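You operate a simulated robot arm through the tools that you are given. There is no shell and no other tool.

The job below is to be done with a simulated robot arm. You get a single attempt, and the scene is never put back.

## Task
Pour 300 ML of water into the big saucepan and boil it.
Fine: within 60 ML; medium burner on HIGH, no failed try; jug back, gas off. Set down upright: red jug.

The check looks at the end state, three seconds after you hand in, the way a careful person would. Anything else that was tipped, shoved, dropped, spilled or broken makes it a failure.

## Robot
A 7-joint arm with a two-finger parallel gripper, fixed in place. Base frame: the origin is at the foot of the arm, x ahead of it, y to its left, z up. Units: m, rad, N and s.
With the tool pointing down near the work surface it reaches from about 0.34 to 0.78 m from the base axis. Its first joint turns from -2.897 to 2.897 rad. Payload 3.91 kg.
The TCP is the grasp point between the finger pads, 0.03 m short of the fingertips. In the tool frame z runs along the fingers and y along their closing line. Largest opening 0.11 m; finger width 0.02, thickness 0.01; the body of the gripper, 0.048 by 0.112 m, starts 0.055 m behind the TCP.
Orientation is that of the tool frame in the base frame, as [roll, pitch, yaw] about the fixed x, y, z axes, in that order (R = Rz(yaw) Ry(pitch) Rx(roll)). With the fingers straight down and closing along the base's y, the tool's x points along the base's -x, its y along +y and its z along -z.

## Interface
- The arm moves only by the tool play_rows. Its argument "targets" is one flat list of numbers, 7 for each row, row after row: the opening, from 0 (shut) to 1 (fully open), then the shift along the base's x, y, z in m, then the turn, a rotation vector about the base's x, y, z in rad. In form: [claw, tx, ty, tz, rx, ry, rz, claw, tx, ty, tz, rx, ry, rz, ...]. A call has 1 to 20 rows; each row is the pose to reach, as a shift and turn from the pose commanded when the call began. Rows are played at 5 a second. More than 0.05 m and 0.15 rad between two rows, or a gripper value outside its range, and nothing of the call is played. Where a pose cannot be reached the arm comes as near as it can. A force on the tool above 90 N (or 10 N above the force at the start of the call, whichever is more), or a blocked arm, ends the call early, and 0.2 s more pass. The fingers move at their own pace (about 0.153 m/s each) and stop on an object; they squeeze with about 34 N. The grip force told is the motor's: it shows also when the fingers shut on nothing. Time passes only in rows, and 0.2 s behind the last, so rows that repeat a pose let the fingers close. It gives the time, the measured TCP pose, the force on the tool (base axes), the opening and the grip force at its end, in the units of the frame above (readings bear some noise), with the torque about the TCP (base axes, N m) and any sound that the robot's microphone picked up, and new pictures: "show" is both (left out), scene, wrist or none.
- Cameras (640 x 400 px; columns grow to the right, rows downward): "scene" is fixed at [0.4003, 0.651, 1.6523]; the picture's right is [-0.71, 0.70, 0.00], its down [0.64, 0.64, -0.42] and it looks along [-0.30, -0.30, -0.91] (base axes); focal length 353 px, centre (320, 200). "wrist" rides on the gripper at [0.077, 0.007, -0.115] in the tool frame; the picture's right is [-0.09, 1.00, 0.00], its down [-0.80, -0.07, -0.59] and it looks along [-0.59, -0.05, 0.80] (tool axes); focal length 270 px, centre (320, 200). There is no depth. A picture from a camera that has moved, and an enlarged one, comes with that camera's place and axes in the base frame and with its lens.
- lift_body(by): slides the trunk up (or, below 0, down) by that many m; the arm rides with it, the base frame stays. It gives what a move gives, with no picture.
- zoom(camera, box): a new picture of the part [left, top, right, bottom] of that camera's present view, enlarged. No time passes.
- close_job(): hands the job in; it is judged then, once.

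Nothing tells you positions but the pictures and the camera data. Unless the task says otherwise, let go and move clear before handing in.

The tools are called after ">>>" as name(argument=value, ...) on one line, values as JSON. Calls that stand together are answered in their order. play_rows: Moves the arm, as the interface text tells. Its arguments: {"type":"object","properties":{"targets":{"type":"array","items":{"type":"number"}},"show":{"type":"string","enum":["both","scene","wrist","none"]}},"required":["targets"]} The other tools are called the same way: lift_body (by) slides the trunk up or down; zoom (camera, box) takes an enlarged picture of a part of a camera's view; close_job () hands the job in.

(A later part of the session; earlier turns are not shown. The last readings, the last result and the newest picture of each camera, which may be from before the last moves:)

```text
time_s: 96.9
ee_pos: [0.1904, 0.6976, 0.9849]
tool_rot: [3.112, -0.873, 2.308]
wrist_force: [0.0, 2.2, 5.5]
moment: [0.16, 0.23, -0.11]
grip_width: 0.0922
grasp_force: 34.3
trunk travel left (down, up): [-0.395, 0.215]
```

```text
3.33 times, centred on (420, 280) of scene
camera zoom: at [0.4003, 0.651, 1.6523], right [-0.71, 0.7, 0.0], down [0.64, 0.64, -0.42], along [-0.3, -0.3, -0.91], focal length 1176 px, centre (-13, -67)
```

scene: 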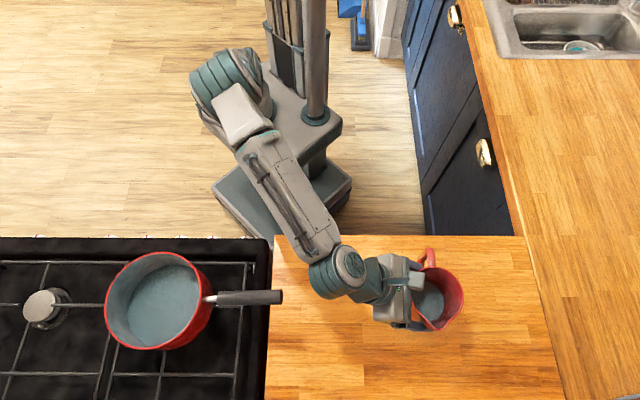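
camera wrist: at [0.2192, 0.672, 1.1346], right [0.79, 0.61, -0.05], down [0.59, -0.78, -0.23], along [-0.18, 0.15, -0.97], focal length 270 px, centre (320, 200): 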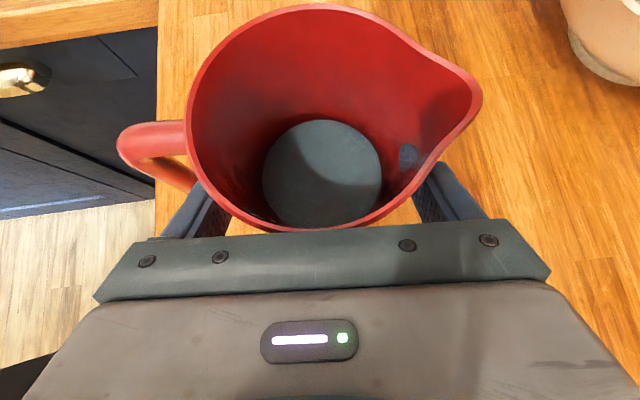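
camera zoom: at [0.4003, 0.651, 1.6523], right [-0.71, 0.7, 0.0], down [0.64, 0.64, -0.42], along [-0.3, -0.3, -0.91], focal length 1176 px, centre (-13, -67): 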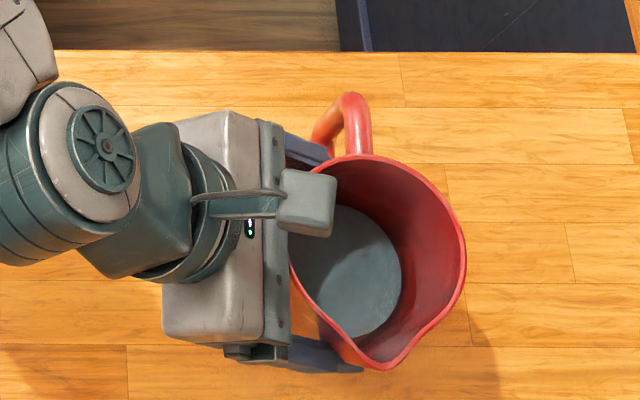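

The jug is down (5.5 N contact) at its original location. I'll open just enough to clear the loop, back out along the tool axis, then rise.

>>> play_rows(targets=[0.88, 0, 0, 0, 0, 0, 0, 0.93, 0, 0, 0, 0, 0, 0, 0.93, 0, 0, 0, 0, 0, 0], show="both")

>>> zoom(camera="scene", box=[340, 220, 500, 340])

```text
time_s: 97.7
ee_pos: [0.1908, 0.698, 0.9848]
tool_rot: [3.114, -0.869, 2.304]
wrist_force: [-0.6, -0.2, 0.1]
moment: [-0.03, 0.01, -0.04]
grip_width: 0.1022
grasp_force: 0.0
trunk travel left (down, up): [-0.395, 0.215]
camera wrist: at [0.2188, 0.6713, 1.1175], right [0.79, 0.61, -0.05], down [0.59, -0.78, -0.23], along [-0.18, 0.15, -0.97], focal length 270 px, centre (320, 200)
```

scene: 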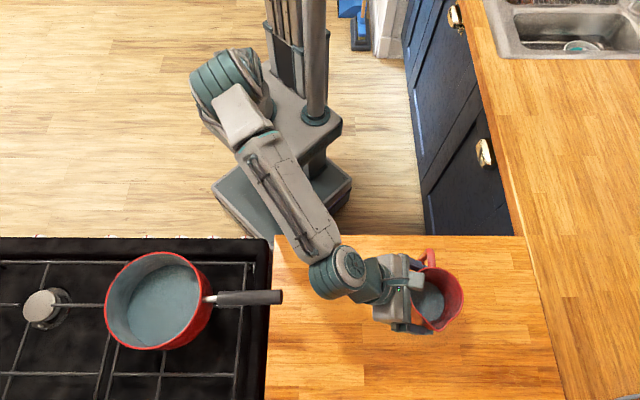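
wrist: 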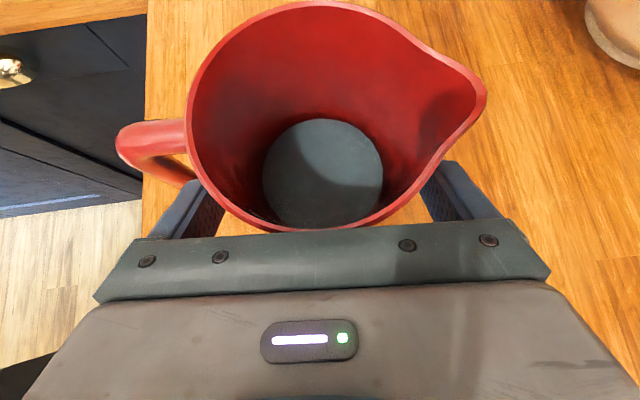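

```text
3.33 times, centred on (420, 280) of scene
camera zoom: at [0.4003, 0.651, 1.6523], right [-0.71, 0.7, 0.0], down [0.64, 0.64, -0.42], along [-0.3, -0.3, -0.91], focal length 1176 px, centre (-13, -67)
```

zoom: 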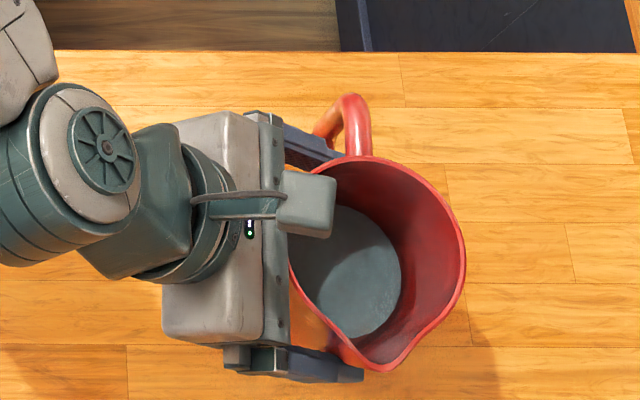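

Released cleanly. Backing out along the tool axis.

>>> play_rows(targets=[0.93, 0.0098, -0.0117, 0.0129, 0, 0, 0, 0.93, 0.0197, -0.0234, 0.0258, 0, 0, 0, 0.93, 0.0295, -0.0352, 0.0386, 0, 0, 0, 0.93, 0.0442, -0.0528, 0.058, 0, 0, 0, 1, 0.059, -0.0703, 0.0773, 0, 0, 0, 1, 0.065, -0.08, 0.115, 0, 0, 0, 1, 0.065, -0.08, 0.155, 0, 0, 0], show="scene")

>>> zoom(camera="scene", box=[340, 220, 500, 340])

```text
time_s: 99.3
ee_pos: [0.2537, 0.6184, 1.1411]
tool_rot: [3.115, -0.872, 2.305]
wrist_force: [0.6, -0.2, -0.1]
moment: [0.0, 0.01, -0.02]
grip_width: 0.1099
grasp_force: 0.0
trunk travel left (down, up): [-0.395, 0.215]
```

scene: 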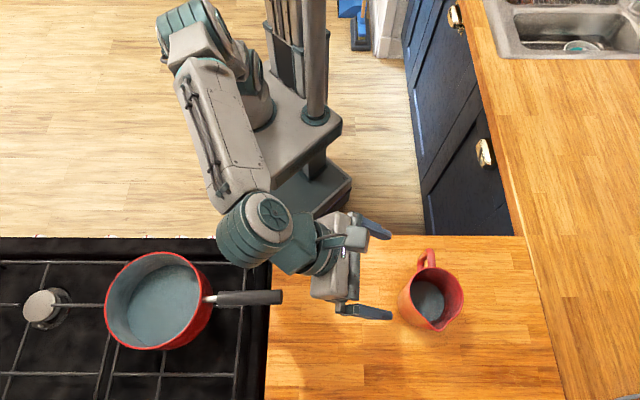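

```text
3.33 times, centred on (420, 280) of scene
camera zoom: at [0.4003, 0.651, 1.6523], right [-0.71, 0.7, 0.0], down [0.64, 0.64, -0.42], along [-0.3, -0.3, -0.91], focal length 1176 px, centre (-13, -67)
```

zoom: 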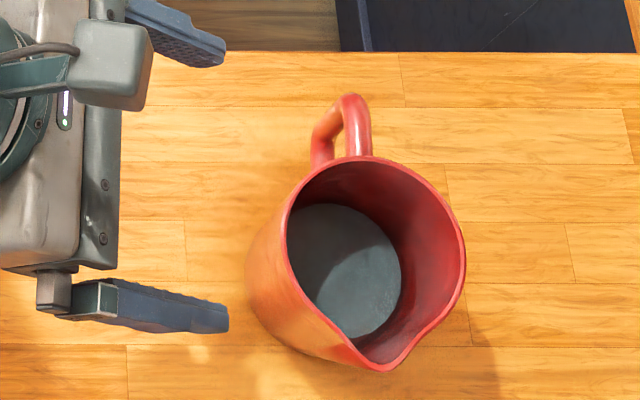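

The jug is back upright in place. Next is the MEDIUM knob, which I place at lateral 0, z≈0.841, with its tip at 0.465 m along the hob direction. I'll bring the hand back to tool-down and turn it to face the hob.

>>> play_rows(targets=[1, 0.008, -0.025, 0.01, -0.11, -0.095, 0, 1, 0.016, -0.05, 0.02, -0.22, -0.19, 0, 1, 0.024, -0.075, 0.02, -0.33, -0.285, 0, 1, 0.032, -0.1, 0.02, -0.439, -0.38, 0, 1, 0.04, -0.125, 0.02, -0.549, -0.475, 0, 1, 0.048, -0.15, 0.02, -0.6585, -0.5697, 0], show="none")

>>> play_rows(targets=[0.6, 0, -0.01, 0, 0, 0, 0.1475, 0.6, 0, -0.02, 0, 0, 0, 0.295, 0.6, 0, -0.03, 0, 0, 0, 0.4425, 0.6, -0.005, -0.04, 0, 0, 0, 0.59, 0.6, -0.01, -0.06, 0, 0, 0, 0.7375, 0.6, -0.015, -0.08, 0, 0, 0, 0.885, 0.6, -0.02, -0.1, 0, 0, 0, 1.0325, 0.6, -0.025, -0.12, 0, 0, 0, 1.18, 0.6, -0.03, -0.14, 0, 0, 0, 1.3275, 0.6, -0.035, -0.17, 0, 0, 0, 1.475, 0.6, -0.04, -0.2, 0, 0, 0, 1.622], show="both")

```text
time_s: 100.7
ee_pos: [0.3054, 0.4667, 1.1612]
tool_rot: [3.131, 0.003, 2.298]
wrist_force: [-0.3, -0.8, 0.3]
moment: [0.0, 0.01, -0.01]
grip_width: 0.1099
grasp_force: 0.0
trunk travel left (down, up): [-0.395, 0.215]
```

```text
time_s: 103.1
ee_pos: [0.2612, 0.2663, 1.1601]
tool_rot: [3.131, -0.001, -2.361]
wrist_force: [0.7, 0.5, -0.9]
moment: [0.03, 0.01, 0.02]
grip_width: 0.0659
grasp_force: 0.1
trunk travel left (down, up): [-0.395, 0.215]
camera wrist: at [0.2029, 0.2156, 1.274], right [-0.64, 0.77, 0.01], down [0.62, 0.51, 0.59], along [0.45, 0.39, -0.8], focal length 270 px, centre (320, 200)
```

scene: 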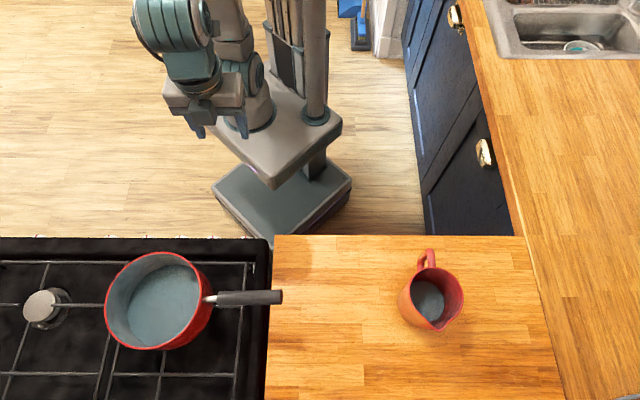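
wrist: 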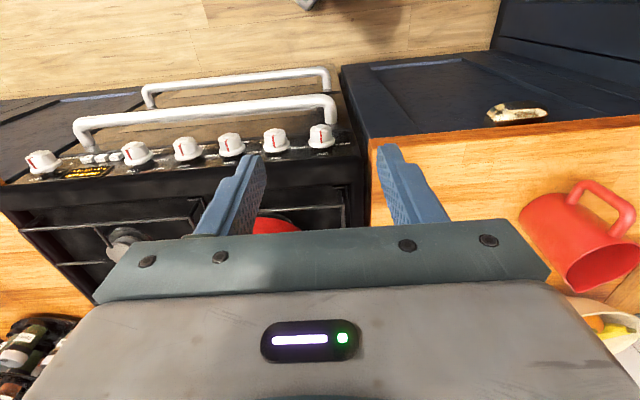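

>>> lift_body(by=-0.25)

>>> play_rows(targets=[0.6, 0, 0, 0, 0.1, -0.1, 0, 0.6, 0, 0, 0, 0.2, -0.2, 0, 0.6, 0, 0, 0, 0.3, -0.3, 0, 0.6, 0, 0, 0, 0.4, -0.4, 0], show="both")

```text
time_s: 105.7
ee_pos: [0.2626, 0.2691, 0.9099]
tool_rot: [3.131, -0.001, -2.364]
wrist_force: [0.5, -0.6, -1.1]
moment: [0.0, 0.01, -0.01]
grip_width: 0.0661
grasp_force: 0.1
trunk travel left (down, up): [-0.145, 0.465]
```

```text
time_s: 106.9
ee_pos: [0.2785, 0.279, 0.8853]
tool_rot: [3.099, 0.481, -2.373]
wrist_force: [-0.6, 0.9, 0.0]
moment: [-0.02, 0.02, 0.01]
grip_width: 0.066
grasp_force: 0.0
trunk travel left (down, up): [-0.145, 0.465]
stopped in row 4: the arm was blocked; the commanded pose is now the measured one
camera wrist: at [0.1896, 0.1951, 0.9503], right [-0.65, 0.76, 0.08], down [0.38, 0.23, 0.9], along [0.66, 0.61, -0.44], focal length 270 px, centre (320, 200)
```

scene: 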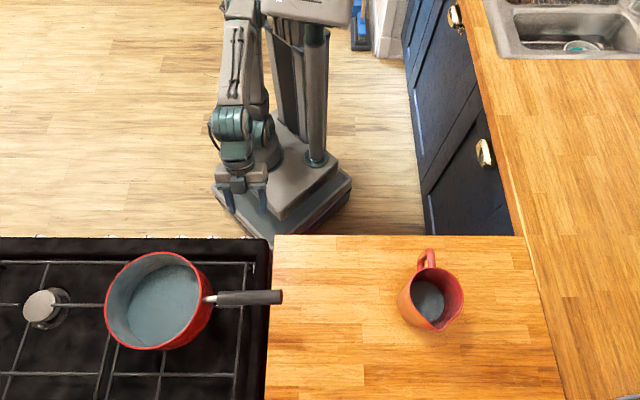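
wrist: 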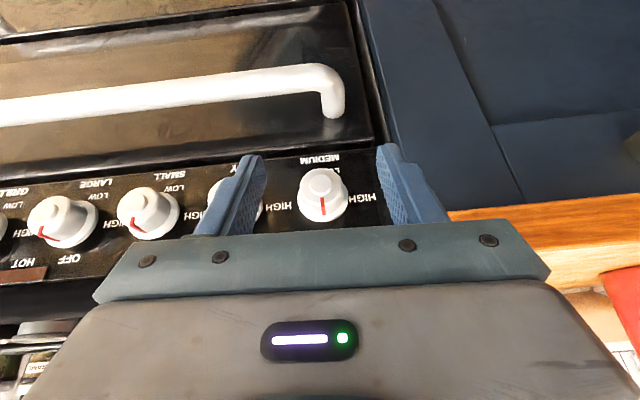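

The arm was blocked because the wrist folds too close to the column for a horizontal hand. Instead I'll grip the knob with the hand inclined (~55° from vertical, approaching from above-front) and turn by sweeping the hand in a cone around the knob axis. First I'll move outward and tilt to test reachability.

>>> play_rows(targets=[0.6, 0.01, 0.0105, 0, 0.06, -0.07, 0, 0.6, 0.02, 0.021, 0, 0.14, -0.163, 0, 0.6, 0.028, 0.0296, -0.005, 0.228, -0.265, 0, 0.6, 0.028, 0.0296, -0.015, 0.313, -0.364, 0, 0.6, 0.028, 0.0296, -0.015, 0.313, -0.364, 0], show="both")

```text
time_s: 108.3
ee_pos: [0.3161, 0.3143, 0.8439]
tool_rot: [3.121, 0.896, -2.364]
wrist_force: [0.4, 0.4, 0.6]
moment: [0.01, 0.04, 0.03]
grip_width: 0.0661
grasp_force: 0.1
trunk travel left (down, up): [-0.145, 0.465]
stopped in row 5: the arm was blocked; the commanded pose is now the measured one
camera wrist: at [0.2149, 0.2199, 0.8566], right [-0.67, 0.74, 0.08], down [0.08, -0.03, 1.0], along [0.74, 0.68, -0.04], focal length 270 px, centre (320, 200)
```

scene: 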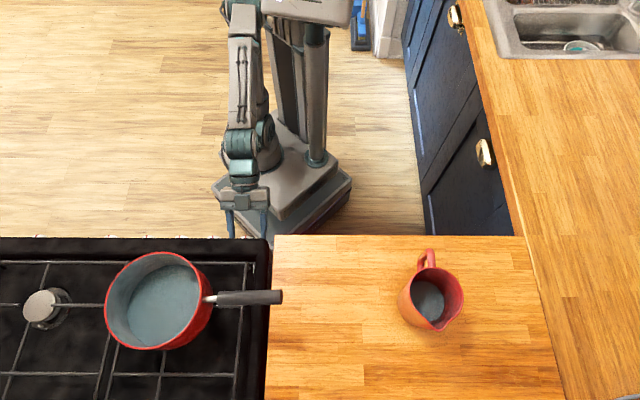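
wrist: 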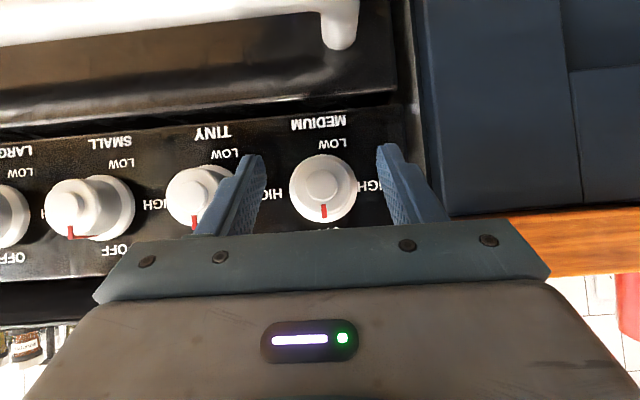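

The knob axis is confirmed at lateral ≈ −0.001, z ≈ 0.8407. I'll set a less tilted hand (38°) centred on the knob axis with fingers open around it, then test sweeping the hand around that axis to the right side (the start of the turn).

>>> play_rows(targets=[0.6, 0.0015, 0.002, 0, -0.0582, 0.0517, -0.0017, 0.6, 0.0035, 0.005, -0.001, -0.1163, 0.1035, -0.0033, 0.6, 0.0053, 0.0078, -0.0032, -0.1745, 0.1552, -0.005, 0.6, 0.0053, 0.0078, -0.0032, -0.1745, 0.1552, -0.005], show="both")

```text
time_s: 109.3
ee_pos: [0.3202, 0.322, 0.8403]
tool_rot: [-3.14, 0.669, -2.353]
wrist_force: [-0.2, -0.5, 0.3]
moment: [-0.02, 0.0, 0.0]
grip_width: 0.0661
grasp_force: 0.1
trunk travel left (down, up): [-0.145, 0.465]
camera wrist: at [0.224, 0.2328, 0.8828], right [-0.66, 0.75, 0.05], down [0.23, 0.14, 0.96], along [0.72, 0.65, -0.26], focal length 270 px, centre (320, 200)
```

scene: 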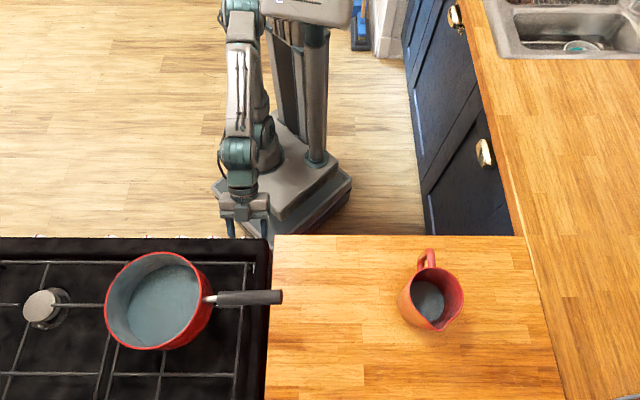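
wrist: 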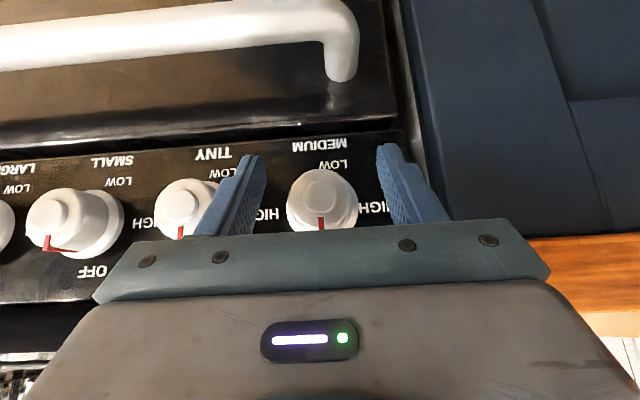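

>>> play_rows(targets=[0.6, 0, 0, 0, 0.0987, 0.0993, 0, 0.6, 0, 0, 0, 0.1973, 0.1986, 0, 0.6, 0, 0, 0, 0.296, 0.298, 0, 0.6, 0, 0, 0, 0.3947, 0.3973, 0, 0.6, 0, 0, 0, 0.4934, 0.4966, 0, 0.6, 0, 0, 0, 0.5638, 0.5675, 0], show="both")

```text
time_s: 110.7
ee_pos: [0.3209, 0.3218, 0.842]
tool_rot: [2.22, 0.446, -2.87]
wrist_force: [0.0, 0.0, 0.7]
moment: [0.03, 0.01, 0.0]
grip_width: 0.0661
grasp_force: 0.1
trunk travel left (down, up): [-0.145, 0.465]
camera wrist: at [0.2467, 0.2098, 0.8756], right [-0.41, 0.51, 0.75], down [0.71, -0.34, 0.62], along [0.57, 0.79, -0.22], focal length 270 px, centre (320, 200)
```

scene: 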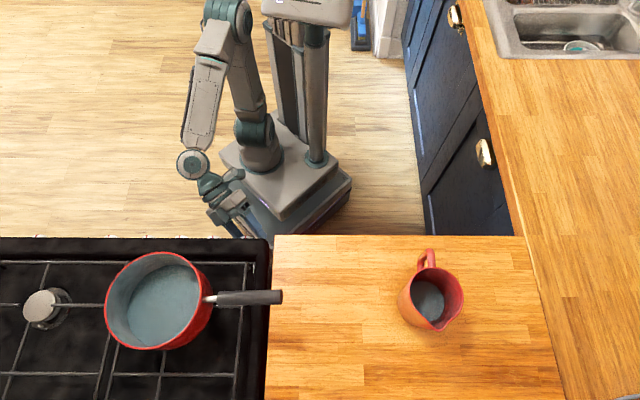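
wrist: 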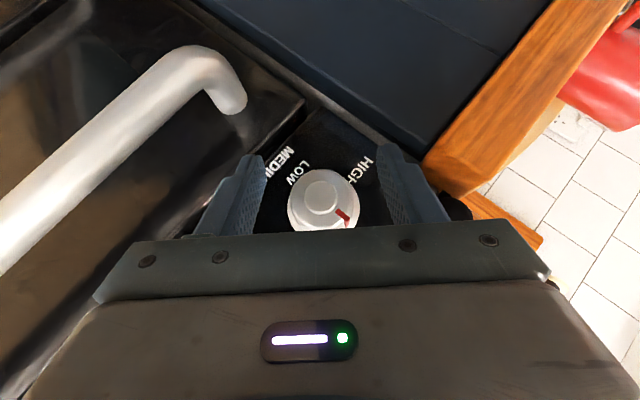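

>>> play_rows(targets=[0.6, 0, 0, 0, 0.0987, 0.0993, 0, 0.6, 0, 0, 0, 0.1973, 0.1986, 0, 0.6, 0, 0, 0, 0.296, 0.298, 0, 0.6, 0, 0, 0, 0.3947, 0.3973, 0, 0.6, 0, 0, 0, 0.4934, 0.4966, 0, 0.6, 0, 0, 0, 0.5434, 0.547, 0], show="both")

```text
time_s: 112.1
ee_pos: [0.3213, 0.3207, 0.8408]
tool_rot: [1.569, -0.002, -3.021]
wrist_force: [-0.4, -0.8, -0.6]
moment: [0.02, 0.03, -0.05]
grip_width: 0.0661
grasp_force: 0.1
trunk travel left (down, up): [-0.145, 0.465]
camera wrist: at [0.2587, 0.1976, 0.8476], right [0.09, 0.01, 1.0], down [0.87, -0.49, -0.07], along [0.49, 0.87, -0.05], focal length 270 px, centre (320, 200)
```

scene: 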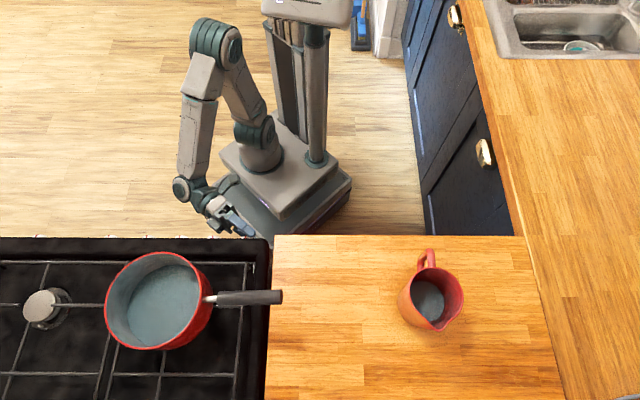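
wrist: 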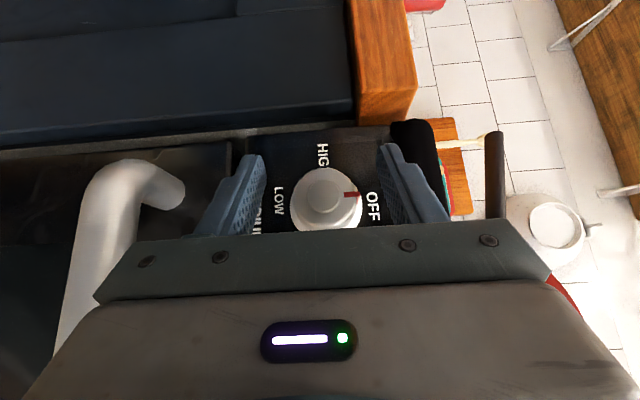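

The full 90° sweep is reachable, and the view shows OFF/HIGH/LOW around the knob with the pointer at OFF. I'll advance 1 cm and grip the knob.

>>> play_rows(targets=[0.6, 0.0032, 0.0039, 0, 0, 0, 0, 0.6, 0.0063, 0.0078, 0, 0, 0, 0, 0.6, 0.0063, 0.0078, 0, 0, 0, 0], show="wrist")

>>> zoom(camera="wrist", box=[220, 130, 420, 250])

```text
time_s: 112.9
ee_pos: [0.3281, 0.3279, 0.8405]
tool_rot: [1.574, 0.0, -3.02]
wrist_force: [-0.7, -0.4, 0.5]
moment: [-0.03, 0.02, 0.01]
grip_width: 0.066
grasp_force: 0.0
trunk travel left (down, up): [-0.145, 0.465]
camera wrist: at [0.2648, 0.2055, 0.8476], right [0.09, 0.01, 1.0], down [0.87, -0.49, -0.07], along [0.49, 0.87, -0.05], focal length 270 px, centre (320, 200)
```

wrist: 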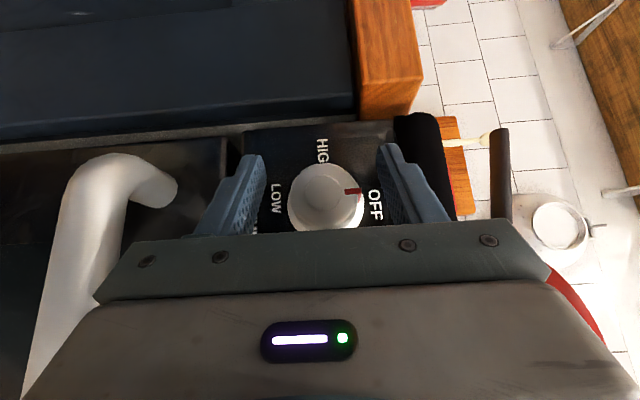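

```text
3.20 times, centred on (320, 190) of wrist
camera zoom: at [0.2648, 0.2055, 0.8476], right [0.09, 0.01, 1.0], down [0.87, -0.49, -0.07], along [0.49, 0.87, -0.05], focal length 865 px, centre (320, 232)
```

zoom: 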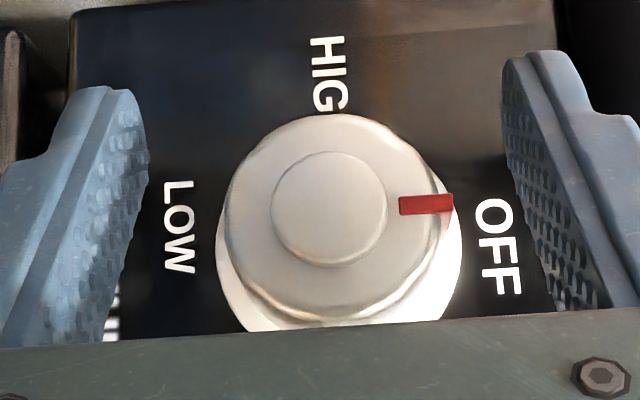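

The knob front is at about 0.472 along the hob direction, so I'll shift to place the knob nearer the fingertips for a deeper hold, then close.

>>> play_rows(targets=[0.6, 0.0049, -0.0015, 0, 0, 0, 0, 0.6, 0.0098, -0.0029, 0, 0, 0, 0, 0.6, 0.0098, -0.0029, 0, 0, 0, 0, 0.45, 0.0098, -0.0029, 0, 0, 0, 0, 0.3, 0.0098, -0.0029, 0, 0, 0, 0, 0.1, 0.0098, -0.0029, 0, 0, 0, 0, 0, 0.0098, -0.0029, 0, 0, 0, 0, 0, 0.0098, -0.0029, 0, 0, 0, 0], show="wrist")

>>> zoom(camera="wrist", box=[220, 130, 420, 250])

```text
time_s: 114.7
ee_pos: [0.3365, 0.3266, 0.8426]
tool_rot: [1.57, -0.001, -3.02]
wrist_force: [-3.3, 1.2, 7.4]
moment: [0.13, -0.01, -0.12]
grip_width: 0.0452
grasp_force: 45.1
trunk travel left (down, up): [-0.145, 0.465]
heard: click
camera wrist: at [0.2746, 0.2024, 0.8488], right [0.09, 0.01, 1.0], down [0.87, -0.49, -0.07], along [0.49, 0.87, -0.05], focal length 270 px, centre (320, 200)
```

wrist: 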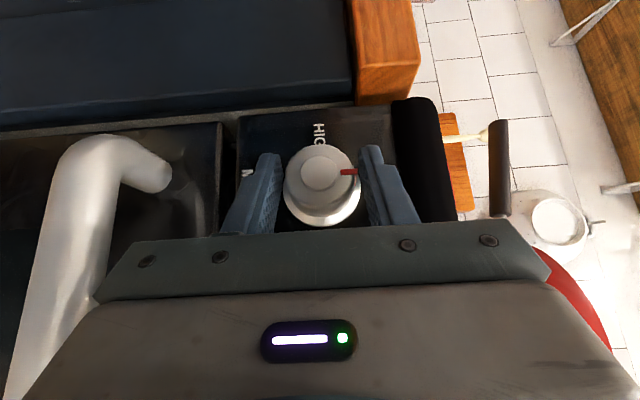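

```text
3.20 times, centred on (320, 190) of wrist
camera zoom: at [0.2746, 0.2024, 0.8488], right [0.09, 0.01, 1.0], down [0.87, -0.49, -0.07], along [0.49, 0.87, -0.05], focal length 865 px, centre (320, 232)
```

zoom: 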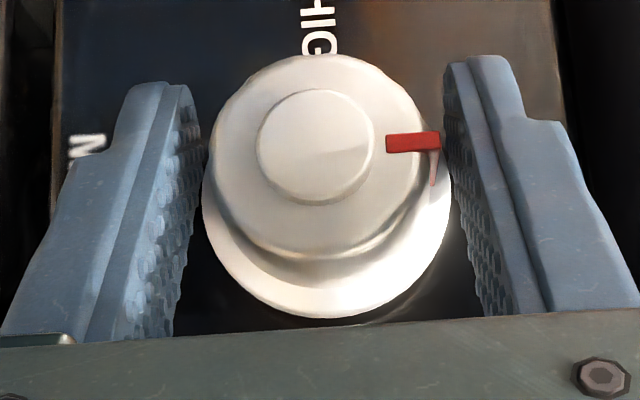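

The fingers are on the knob's skirt (45 mm) and there was a click; the pointer is still at OFF. I'll relieve the vertical preload by shifting up 2.5 mm and look again.

>>> play_rows(targets=[0, 0, 0, 0.0025, 0, 0, 0, 0, 0, 0, 0.0025, 0, 0, 0], show="both")

>>> zoom(camera="scene", box=[60, 220, 280, 380])

```text
time_s: 115.3
ee_pos: [0.3377, 0.3262, 0.8422]
tool_rot: [1.574, -0.003, -3.02]
wrist_force: [-5.8, 1.4, -6.4]
moment: [-0.21, 0.36, -0.28]
grip_width: 0.0447
grasp_force: 44.8
trunk travel left (down, up): [-0.145, 0.465]
camera wrist: at [0.2746, 0.2023, 0.8497], right [0.09, 0.02, 1.0], down [0.87, -0.49, -0.07], along [0.49, 0.87, -0.06], focal length 270 px, centre (320, 200)
```

scene: 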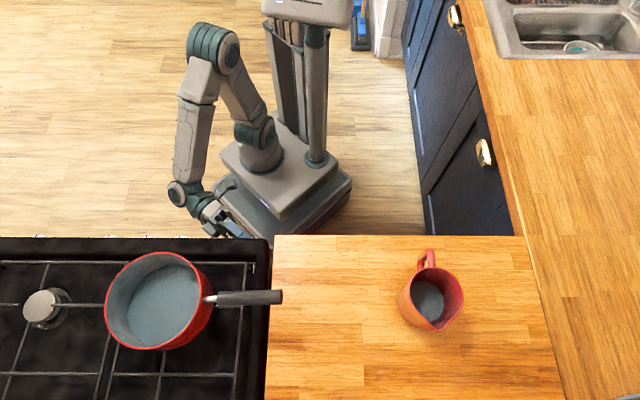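
wrist: 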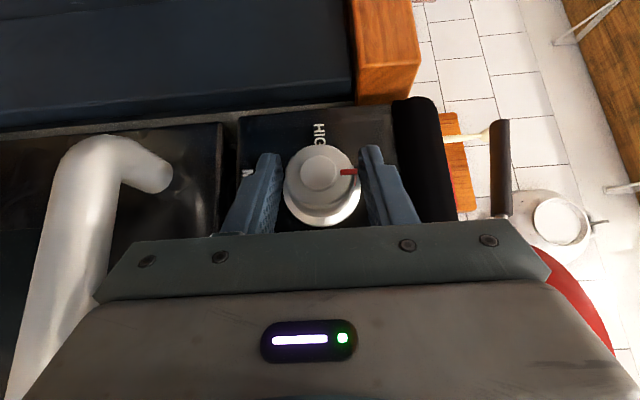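

```text
2.50 times, centred on (170, 300) of scene
camera zoom: at [0.4003, 0.651, 1.6523], right [-0.71, 0.7, 0.0], down [0.64, 0.64, -0.42], along [-0.3, -0.3, -0.91], focal length 882 px, centre (695, -50)
```

zoom: 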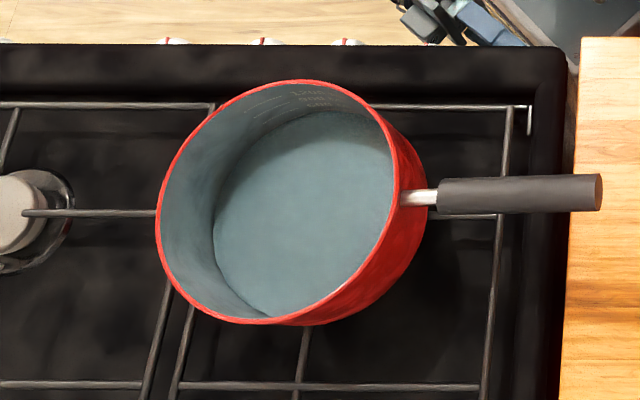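

>>> play_rows(targets=[0, 0, 0, -0.0012, 0, 0, 0, 0, 0.0014, 0.0014, -0.0012, 0, 0, 0, 0, 0.0028, 0.0028, -0.0012, 0, 0, 0], show="wrist")

>>> zoom(camera="wrist", box=[220, 130, 420, 250])

```text
time_s: 116.1
ee_pos: [0.3379, 0.3271, 0.8419]
tool_rot: [1.569, 0.001, -3.021]
wrist_force: [-25.1, -22.4, -7.7]
moment: [-0.18, 0.01, -2.35]
grip_width: 0.0446
grasp_force: 45.1
trunk travel left (down, up): [-0.145, 0.465]
camera wrist: at [0.2754, 0.2034, 0.849], right [0.09, 0.01, 1.0], down [0.87, -0.49, -0.07], along [0.49, 0.87, -0.05], focal length 270 px, centre (320, 200)
```

wrist: 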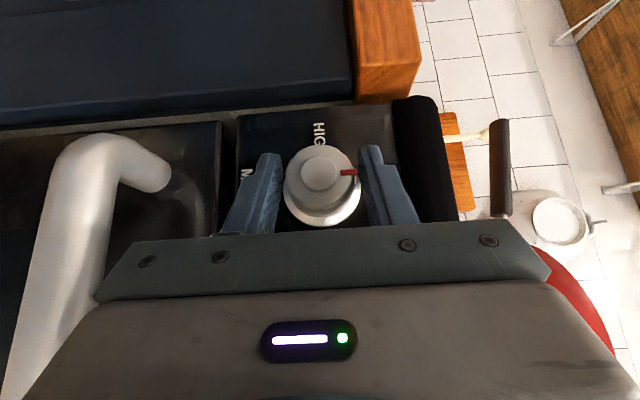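

```text
3.20 times, centred on (320, 190) of wrist
camera zoom: at [0.2754, 0.2034, 0.849], right [0.09, 0.01, 1.0], down [0.87, -0.49, -0.07], along [0.49, 0.87, -0.05], focal length 865 px, centre (320, 232)
```

zoom: 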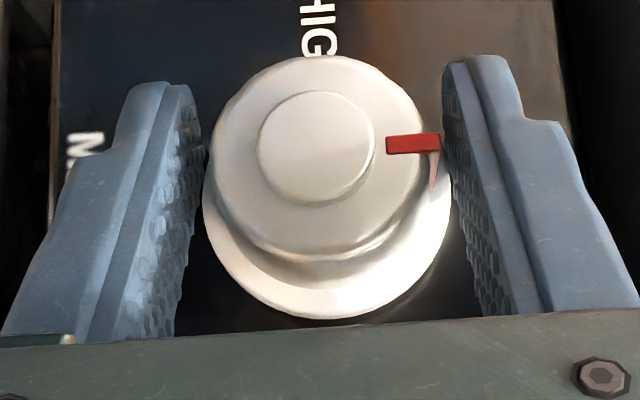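

>>> zoom(camera="scene", box=[170, 170, 290, 250])

```text
5.00 times, centred on (230, 210) of scene
camera zoom: at [0.4003, 0.651, 1.6523], right [-0.71, 0.7, 0.0], down [0.64, 0.64, -0.42], along [-0.3, -0.3, -0.91], focal length 1764 px, centre (770, 150)
```

zoom: 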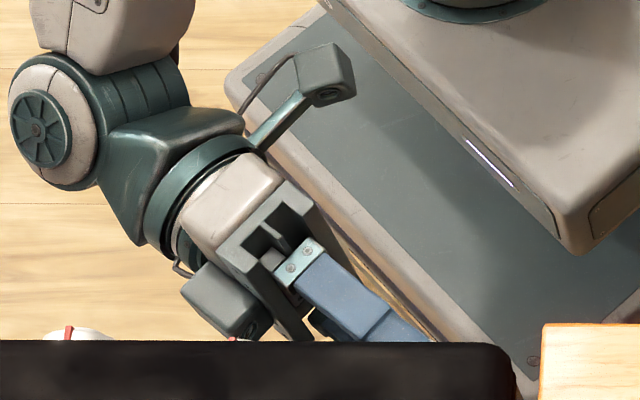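

The off-centre moment reveals a second box on the far side of the gripper bumping the neighbouring TINY knob in this sideways pose. I'll release immediately, back off, and use a pose more aligned with the knob axis so the box stays clear.

>>> play_rows(targets=[0, -0.0035, -0.0035, 0, 0, 0, 0, 0.3, -0.0035, -0.0035, 0, 0, 0, 0, 0.6, -0.0035, -0.0035, 0, 0, 0, 0, 0.6, -0.01, -0.01, 0, 0, 0, 0, 0.6, -0.018, -0.018, 0, 0, 0, 0, 0.6, -0.018, -0.018, 0, 0, 0, 0], show="wrist")

>>> zoom(camera="wrist", box=[220, 130, 420, 250])

>>> zoom(camera="scene", box=[170, 170, 290, 250])

```text
time_s: 117.5
ee_pos: [0.3217, 0.31, 0.8426]
tool_rot: [1.573, 0.001, -3.022]
wrist_force: [0.4, -0.2, 1.1]
moment: [0.02, -0.02, 0.03]
grip_width: 0.0659
grasp_force: 0.1
trunk travel left (down, up): [-0.145, 0.465]
camera wrist: at [0.2595, 0.1867, 0.8493], right [0.09, 0.01, 1.0], down [0.87, -0.49, -0.07], along [0.49, 0.87, -0.05], focal length 270 px, centre (320, 200)
```

wrist: 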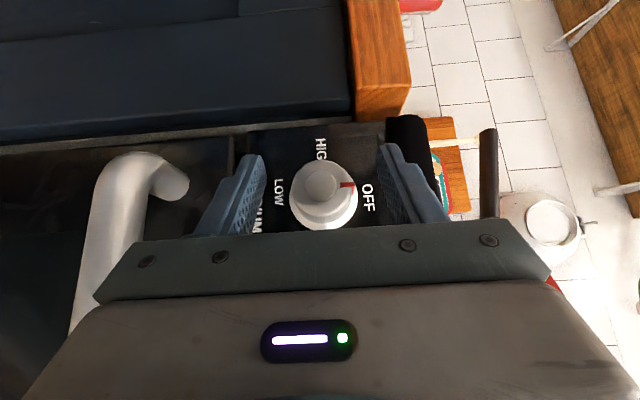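

```text
3.20 times, centred on (320, 190) of wrist
camera zoom: at [0.2595, 0.1867, 0.8493], right [0.09, 0.01, 1.0], down [0.87, -0.49, -0.07], along [0.49, 0.87, -0.05], focal length 865 px, centre (320, 232)
```

zoom: 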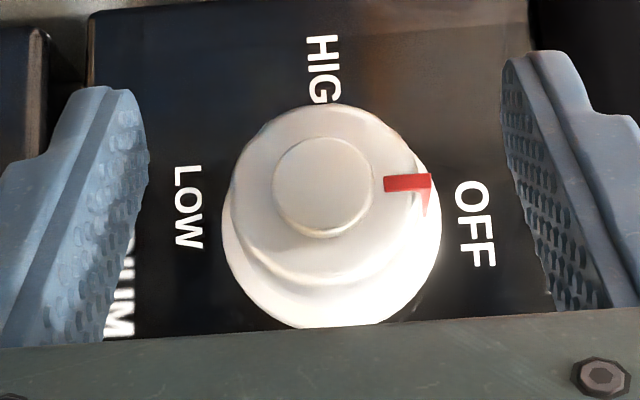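

```text
5.00 times, centred on (230, 210) of scene
camera zoom: at [0.4003, 0.651, 1.6523], right [-0.71, 0.7, 0.0], down [0.64, 0.64, -0.42], along [-0.3, -0.3, -0.91], focal length 1764 px, centre (770, 150)
```

zoom: 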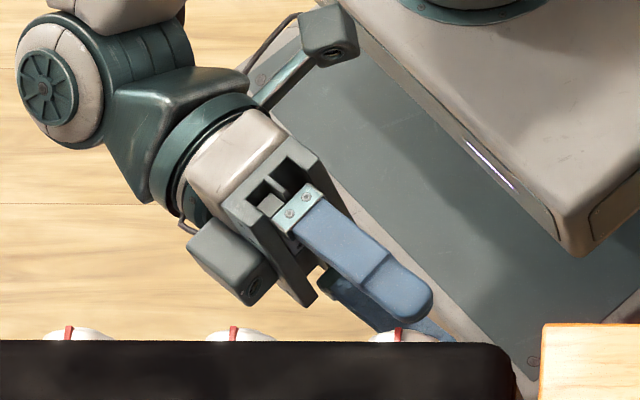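

The neighbouring knobs are untouched (all pointers still at OFF). I'll swing back to the above-front orientation, increase the tilt so the hand is closer to the knob axis, and re-test the sweep there.

>>> play_rows(targets=[0.6, -0.003, 0.003, 0, -0.1007, -0.1013, 0, 0.6, -0.006, 0.006, -0.0006, -0.2014, -0.2027, 0, 0.6, -0.006, 0.006, -0.0006, -0.302, -0.304, 0, 0.6, -0.006, 0.006, -0.0006, -0.4027, -0.4053, 0, 0.6, -0.006, 0.006, -0.0006, -0.5034, -0.5067, 0, 0.6, -0.006, 0.006, -0.0006, -0.604, -0.608, 0, 0.6, -0.006, 0.006, -0.0006, -0.7047, -0.7093, 0, 0.6, -0.006, 0.006, -0.0006, -0.8054, -0.8107, 0, 0.6, -0.006, 0.006, -0.0006, -0.906, -0.912, 0, 0.6, -0.006, 0.006, -0.0006, -1.0067, -1.0133, 0, 0.6, -0.006, 0.006, -0.0006, -1.1072, -1.1145, 0], show="wrist")

```text
time_s: 119.9
ee_pos: [0.3163, 0.3159, 0.8404]
tool_rot: [-3.141, 0.667, -2.354]
wrist_force: [0.2, -0.3, -0.8]
moment: [-0.01, 0.01, 0.05]
grip_width: 0.0659
grasp_force: 0.0
trunk travel left (down, up): [-0.145, 0.465]
camera wrist: at [0.2192, 0.2281, 0.8835], right [-0.66, 0.75, 0.05], down [0.23, 0.14, 0.96], along [0.72, 0.64, -0.27], focal length 270 px, centre (320, 200)
```

wrist: 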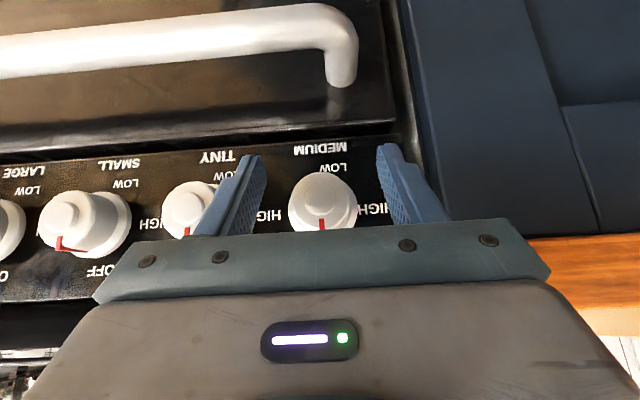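

>>> play_rows(targets=[0.6, 0.003, 0.003, 0.0008, 0.0607, -0.0603, 0, 0.6, 0.0056, 0.0057, 0.0016, 0.1213, -0.1205, 0, 0.6, 0.0056, 0.0057, 0.0016, 0.1213, -0.1205, 0], show="none")

>>> play_rows(targets=[0.6, 0, 0, 0, -0.0987, -0.0993, 0, 0.6, 0, 0, 0, -0.1974, -0.1986, 0, 0.6, 0, 0, 0, -0.296, -0.298, 0, 0.6, 0, 0, 0, -0.3947, -0.3973, 0, 0.6, 0, 0, 0, -0.4722, -0.4753, 0], show="both")

>>> zoom(camera="scene", box=[170, 170, 290, 250])

```text
time_s: 120.7
ee_pos: [0.3234, 0.3222, 0.8367]
tool_rot: [3.128, 0.824, -2.366]
wrist_force: [-0.1, 0.2, -0.9]
moment: [-0.03, -0.01, 0.01]
grip_width: 0.0663
grasp_force: 0.0
trunk travel left (down, up): [-0.145, 0.465]
```

```text
time_s: 121.6
ee_pos: [0.3401, 0.3228, 0.8006]
tool_rot: [-2.748, 0.684, -2.052]
wrist_force: [0.3, -0.8, 0.3]
moment: [0.03, 0.08, 0.0]
grip_width: 0.0661
grasp_force: 0.0
trunk travel left (down, up): [-0.145, 0.465]
stopped in row 4: the arm was blocked; the commanded pose is now the measured one
camera wrist: at [0.2376, 0.2347, 0.8317], right [-0.67, 0.7, -0.24], down [-0.03, 0.3, 0.95], along [0.74, 0.65, -0.19], focal length 270 px, centre (320, 200)
```

scene: 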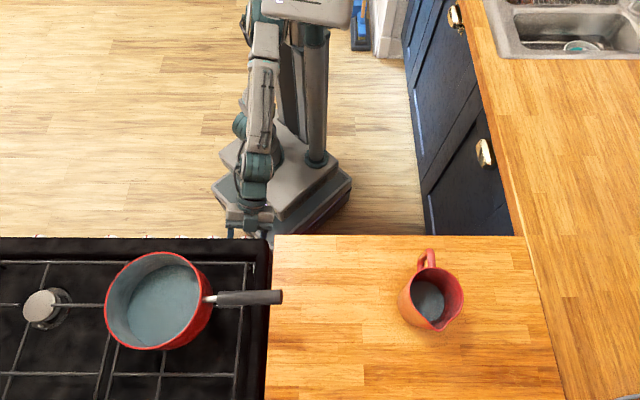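
wrist: 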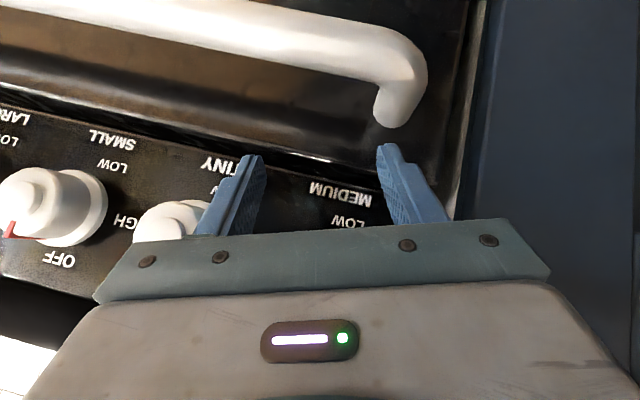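

```text
5.00 times, centred on (230, 210) of scene
camera zoom: at [0.4003, 0.651, 1.6523], right [-0.71, 0.7, 0.0], down [0.64, 0.64, -0.42], along [-0.3, -0.3, -0.91], focal length 1764 px, centre (770, 150)
```

zoom: 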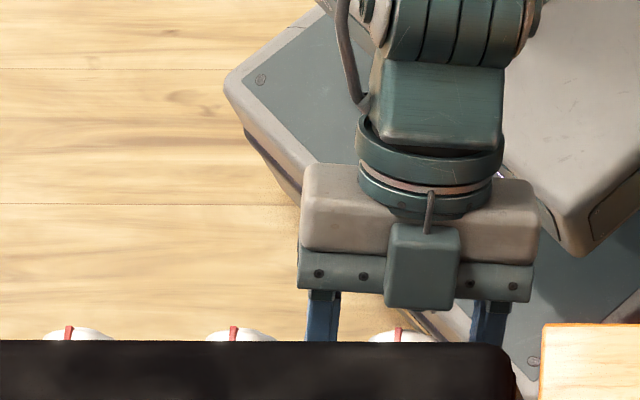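

The left side of the sweep is too close to the column, so I'll use the range from right to above. A shallower hold near the fingertips and a 47° cone should keep the second box clear of TINY. First, a straight back-off from the panel, then re-orient.

>>> play_rows(targets=[0.6, -0.0105, -0.0106, 0, 0, 0, 0, 0.6, -0.024, -0.0243, 0, 0.05, 0.045, -0.01, 0.6, -0.026, -0.022, 0.02, 0.12, 0.105, -0.02, 0.6, -0.026, -0.015, 0.04, 0.19, 0.165, -0.03, 0.6, -0.0256, -0.0079, 0.0494, 0.2271, 0.2004, -0.04, 0.6, -0.0256, -0.0079, 0.0494, 0.2271, 0.2004, -0.04], show="both")

```text
time_s: 123.0
ee_pos: [0.3132, 0.3171, 0.8469]
tool_rot: [3.137, 0.745, -2.349]
wrist_force: [0.3, -0.5, -0.6]
moment: [0.02, 0.0, -0.01]
grip_width: 0.0659
grasp_force: 0.1
trunk travel left (down, up): [-0.145, 0.465]
camera wrist: at [0.2146, 0.2247, 0.8795], right [-0.67, 0.74, 0.06], down [0.18, 0.08, 0.98], along [0.72, 0.66, -0.19], focal length 270 px, centre (320, 200)
```

scene: 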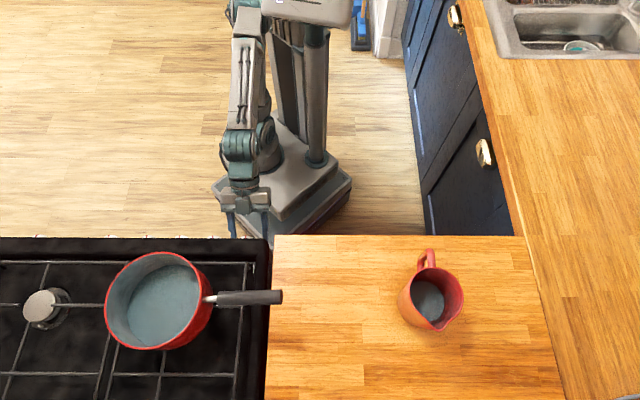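
wrist: 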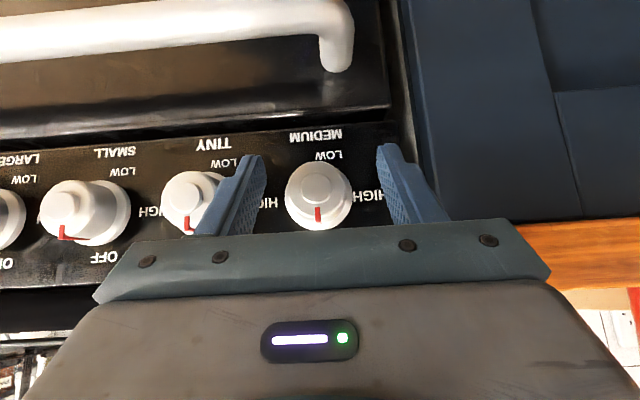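

>>> play_rows(targets=[0.6, 0.0031, -0.0031, 0.0082, 0.1006, 0.1013, 0, 0.6, 0.0044, -0.0044, 0.0078, 0.2013, 0.2026, 0, 0.6, 0.0057, -0.0056, 0.0071, 0.3019, 0.3039, 0, 0.6, 0.0068, -0.0068, 0.0062, 0.4026, 0.4052, 0, 0.6, 0.0079, -0.0078, 0.0051, 0.5032, 0.5065, 0, 0.6, 0.0089, -0.0088, 0.0037, 0.6039, 0.6078, 0, 0.6, 0.0096, -0.0096, 0.0022, 0.7045, 0.7091, 0, 0.6, 0.0103, -0.0102, 0.0006, 0.8052, 0.8104, 0, 0.6, 0.0108, -0.0107, -0.0012, 0.9058, 0.9117, 0, 0.6, 0.0111, -0.011, -0.003, 1.0065, 1.013, 0, 0.6, 0.0111, -0.0111, -0.0049, 1.1071, 1.1143, 0], show="wrist")

>>> zoom(camera="scene", box=[170, 170, 290, 250])

>>> zoom(camera="wrist", box=[220, 130, 420, 250])

```text
time_s: 125.4
ee_pos: [0.3237, 0.3044, 0.8444]
tool_rot: [1.567, 0.001, -3.104]
wrist_force: [-0.2, 0.1, 0.5]
moment: [-0.04, 0.02, 0.04]
grip_width: 0.0663
grasp_force: 0.0
trunk travel left (down, up): [-0.145, 0.465]
camera wrist: at [0.252, 0.1862, 0.8503], right [0.09, 0.0, 1.0], down [0.82, -0.56, -0.07], along [0.56, 0.83, -0.05], focal length 270 px, centre (320, 200)
```

wrist: 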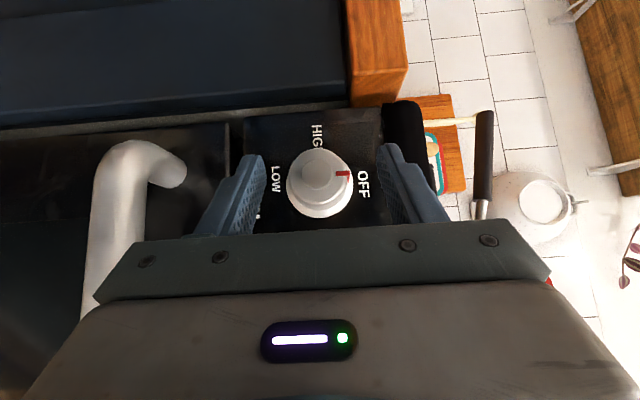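

```text
5.00 times, centred on (230, 210) of scene
camera zoom: at [0.4003, 0.651, 1.6523], right [-0.71, 0.7, 0.0], down [0.64, 0.64, -0.42], along [-0.3, -0.3, -0.91], focal length 1764 px, centre (770, 150)
```

zoom: 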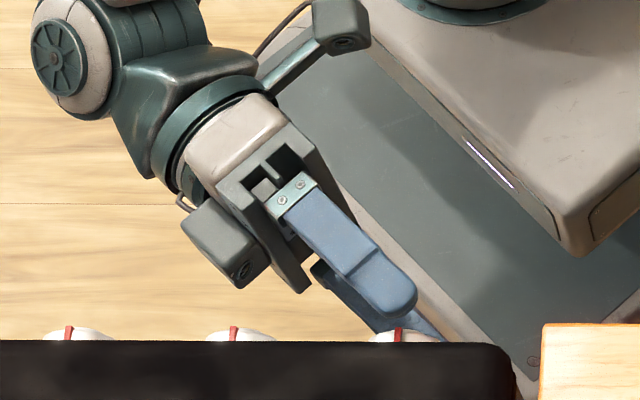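

```text
3.20 times, centred on (320, 190) of wrist
camera zoom: at [0.252, 0.1862, 0.8503], right [0.09, 0.0, 1.0], down [0.82, -0.56, -0.07], along [0.56, 0.83, -0.05], focal length 865 px, centre (320, 232)
```

zoom: 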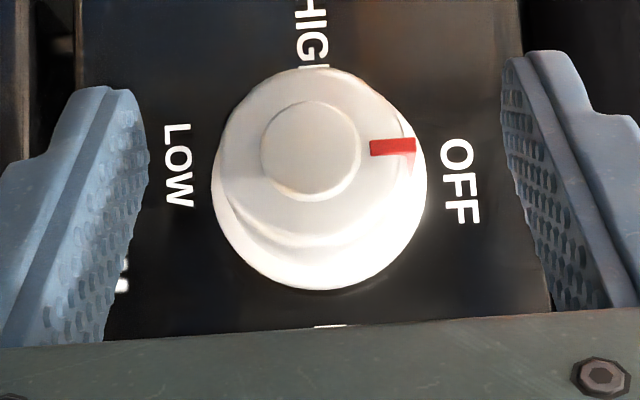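

Good clearance now from both the TINY knob and the panel. Advancing 2.2 cm and closing on the knob skirt.

>>> play_rows(targets=[0.6, 0.0074, 0.008, -0.0012, 0, 0, 0, 0.6, 0.0148, 0.0159, -0.0024, 0, 0, 0, 0.6, 0.0148, 0.0159, -0.0024, 0, 0, 0], show="wrist")

>>> play_rows(targets=[0.5, 0, 0, 0, 0, 0, 0, 0.42, 0, 0, 0, 0, 0, 0, 0.3, 0, 0, 0, 0, 0, 0, 0, 0, 0, 0, 0, 0, 0, 0, 0, 0, 0, 0, 0, 0], show="wrist")

>>> zoom(camera="wrist", box=[220, 130, 420, 250])

>>> zoom(camera="scene", box=[170, 170, 290, 250])

```text
time_s: 126.2
ee_pos: [0.3387, 0.3218, 0.8412]
tool_rot: [1.568, 0.004, -3.105]
wrist_force: [0.4, -0.2, -0.3]
moment: [-0.01, 0.01, 0.03]
grip_width: 0.0661
grasp_force: 0.0
trunk travel left (down, up): [-0.145, 0.465]
camera wrist: at [0.267, 0.2025, 0.8481], right [0.08, 0.0, 1.0], down [0.82, -0.56, -0.07], along [0.56, 0.83, -0.05], focal length 270 px, centre (320, 200)
```

wrist: 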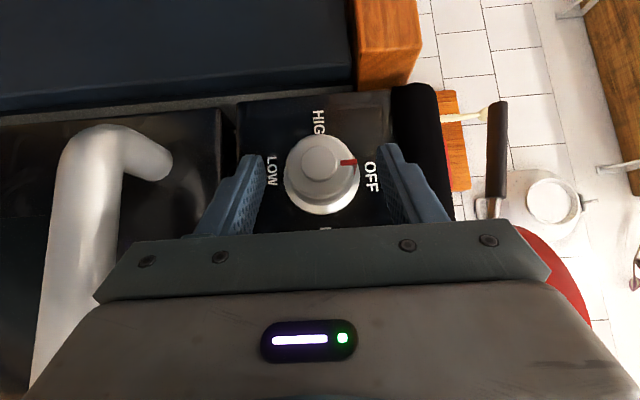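

```text
time_s: 127.4
ee_pos: [0.3383, 0.3202, 0.8412]
tool_rot: [1.568, 0.003, -3.105]
wrist_force: [1.3, -0.1, 2.6]
moment: [-0.02, 0.13, -0.01]
grip_width: 0.0452
grasp_force: 45.4
trunk travel left (down, up): [-0.145, 0.465]
camera wrist: at [0.2668, 0.2024, 0.8483], right [0.08, 0.0, 1.0], down [0.82, -0.56, -0.07], along [0.56, 0.83, -0.05], focal length 270 px, centre (320, 200)
```

wrist: 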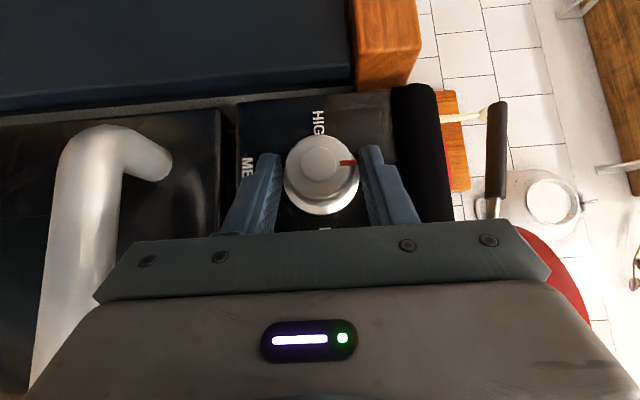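

```text
3.20 times, centred on (320, 190) of wrist
camera zoom: at [0.2668, 0.2024, 0.8483], right [0.08, 0.0, 1.0], down [0.82, -0.56, -0.07], along [0.56, 0.83, -0.05], focal length 865 px, centre (320, 232)
```

zoom: 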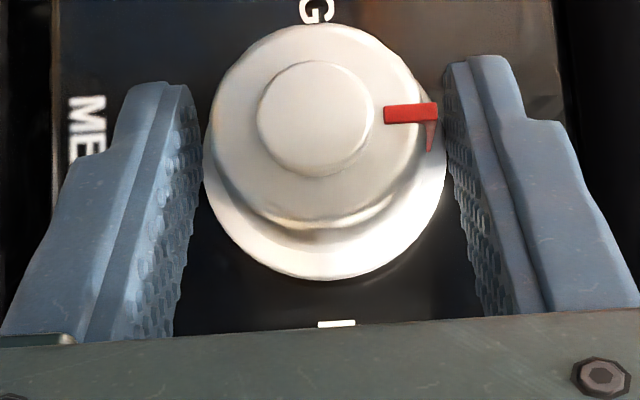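

```text
5.00 times, centred on (230, 210) of scene
camera zoom: at [0.4003, 0.651, 1.6523], right [-0.71, 0.7, 0.0], down [0.64, 0.64, -0.42], along [-0.3, -0.3, -0.91], focal length 1764 px, centre (770, 150)
```

zoom: 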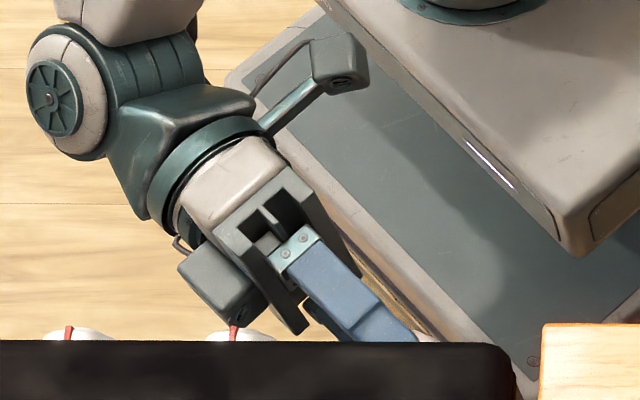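

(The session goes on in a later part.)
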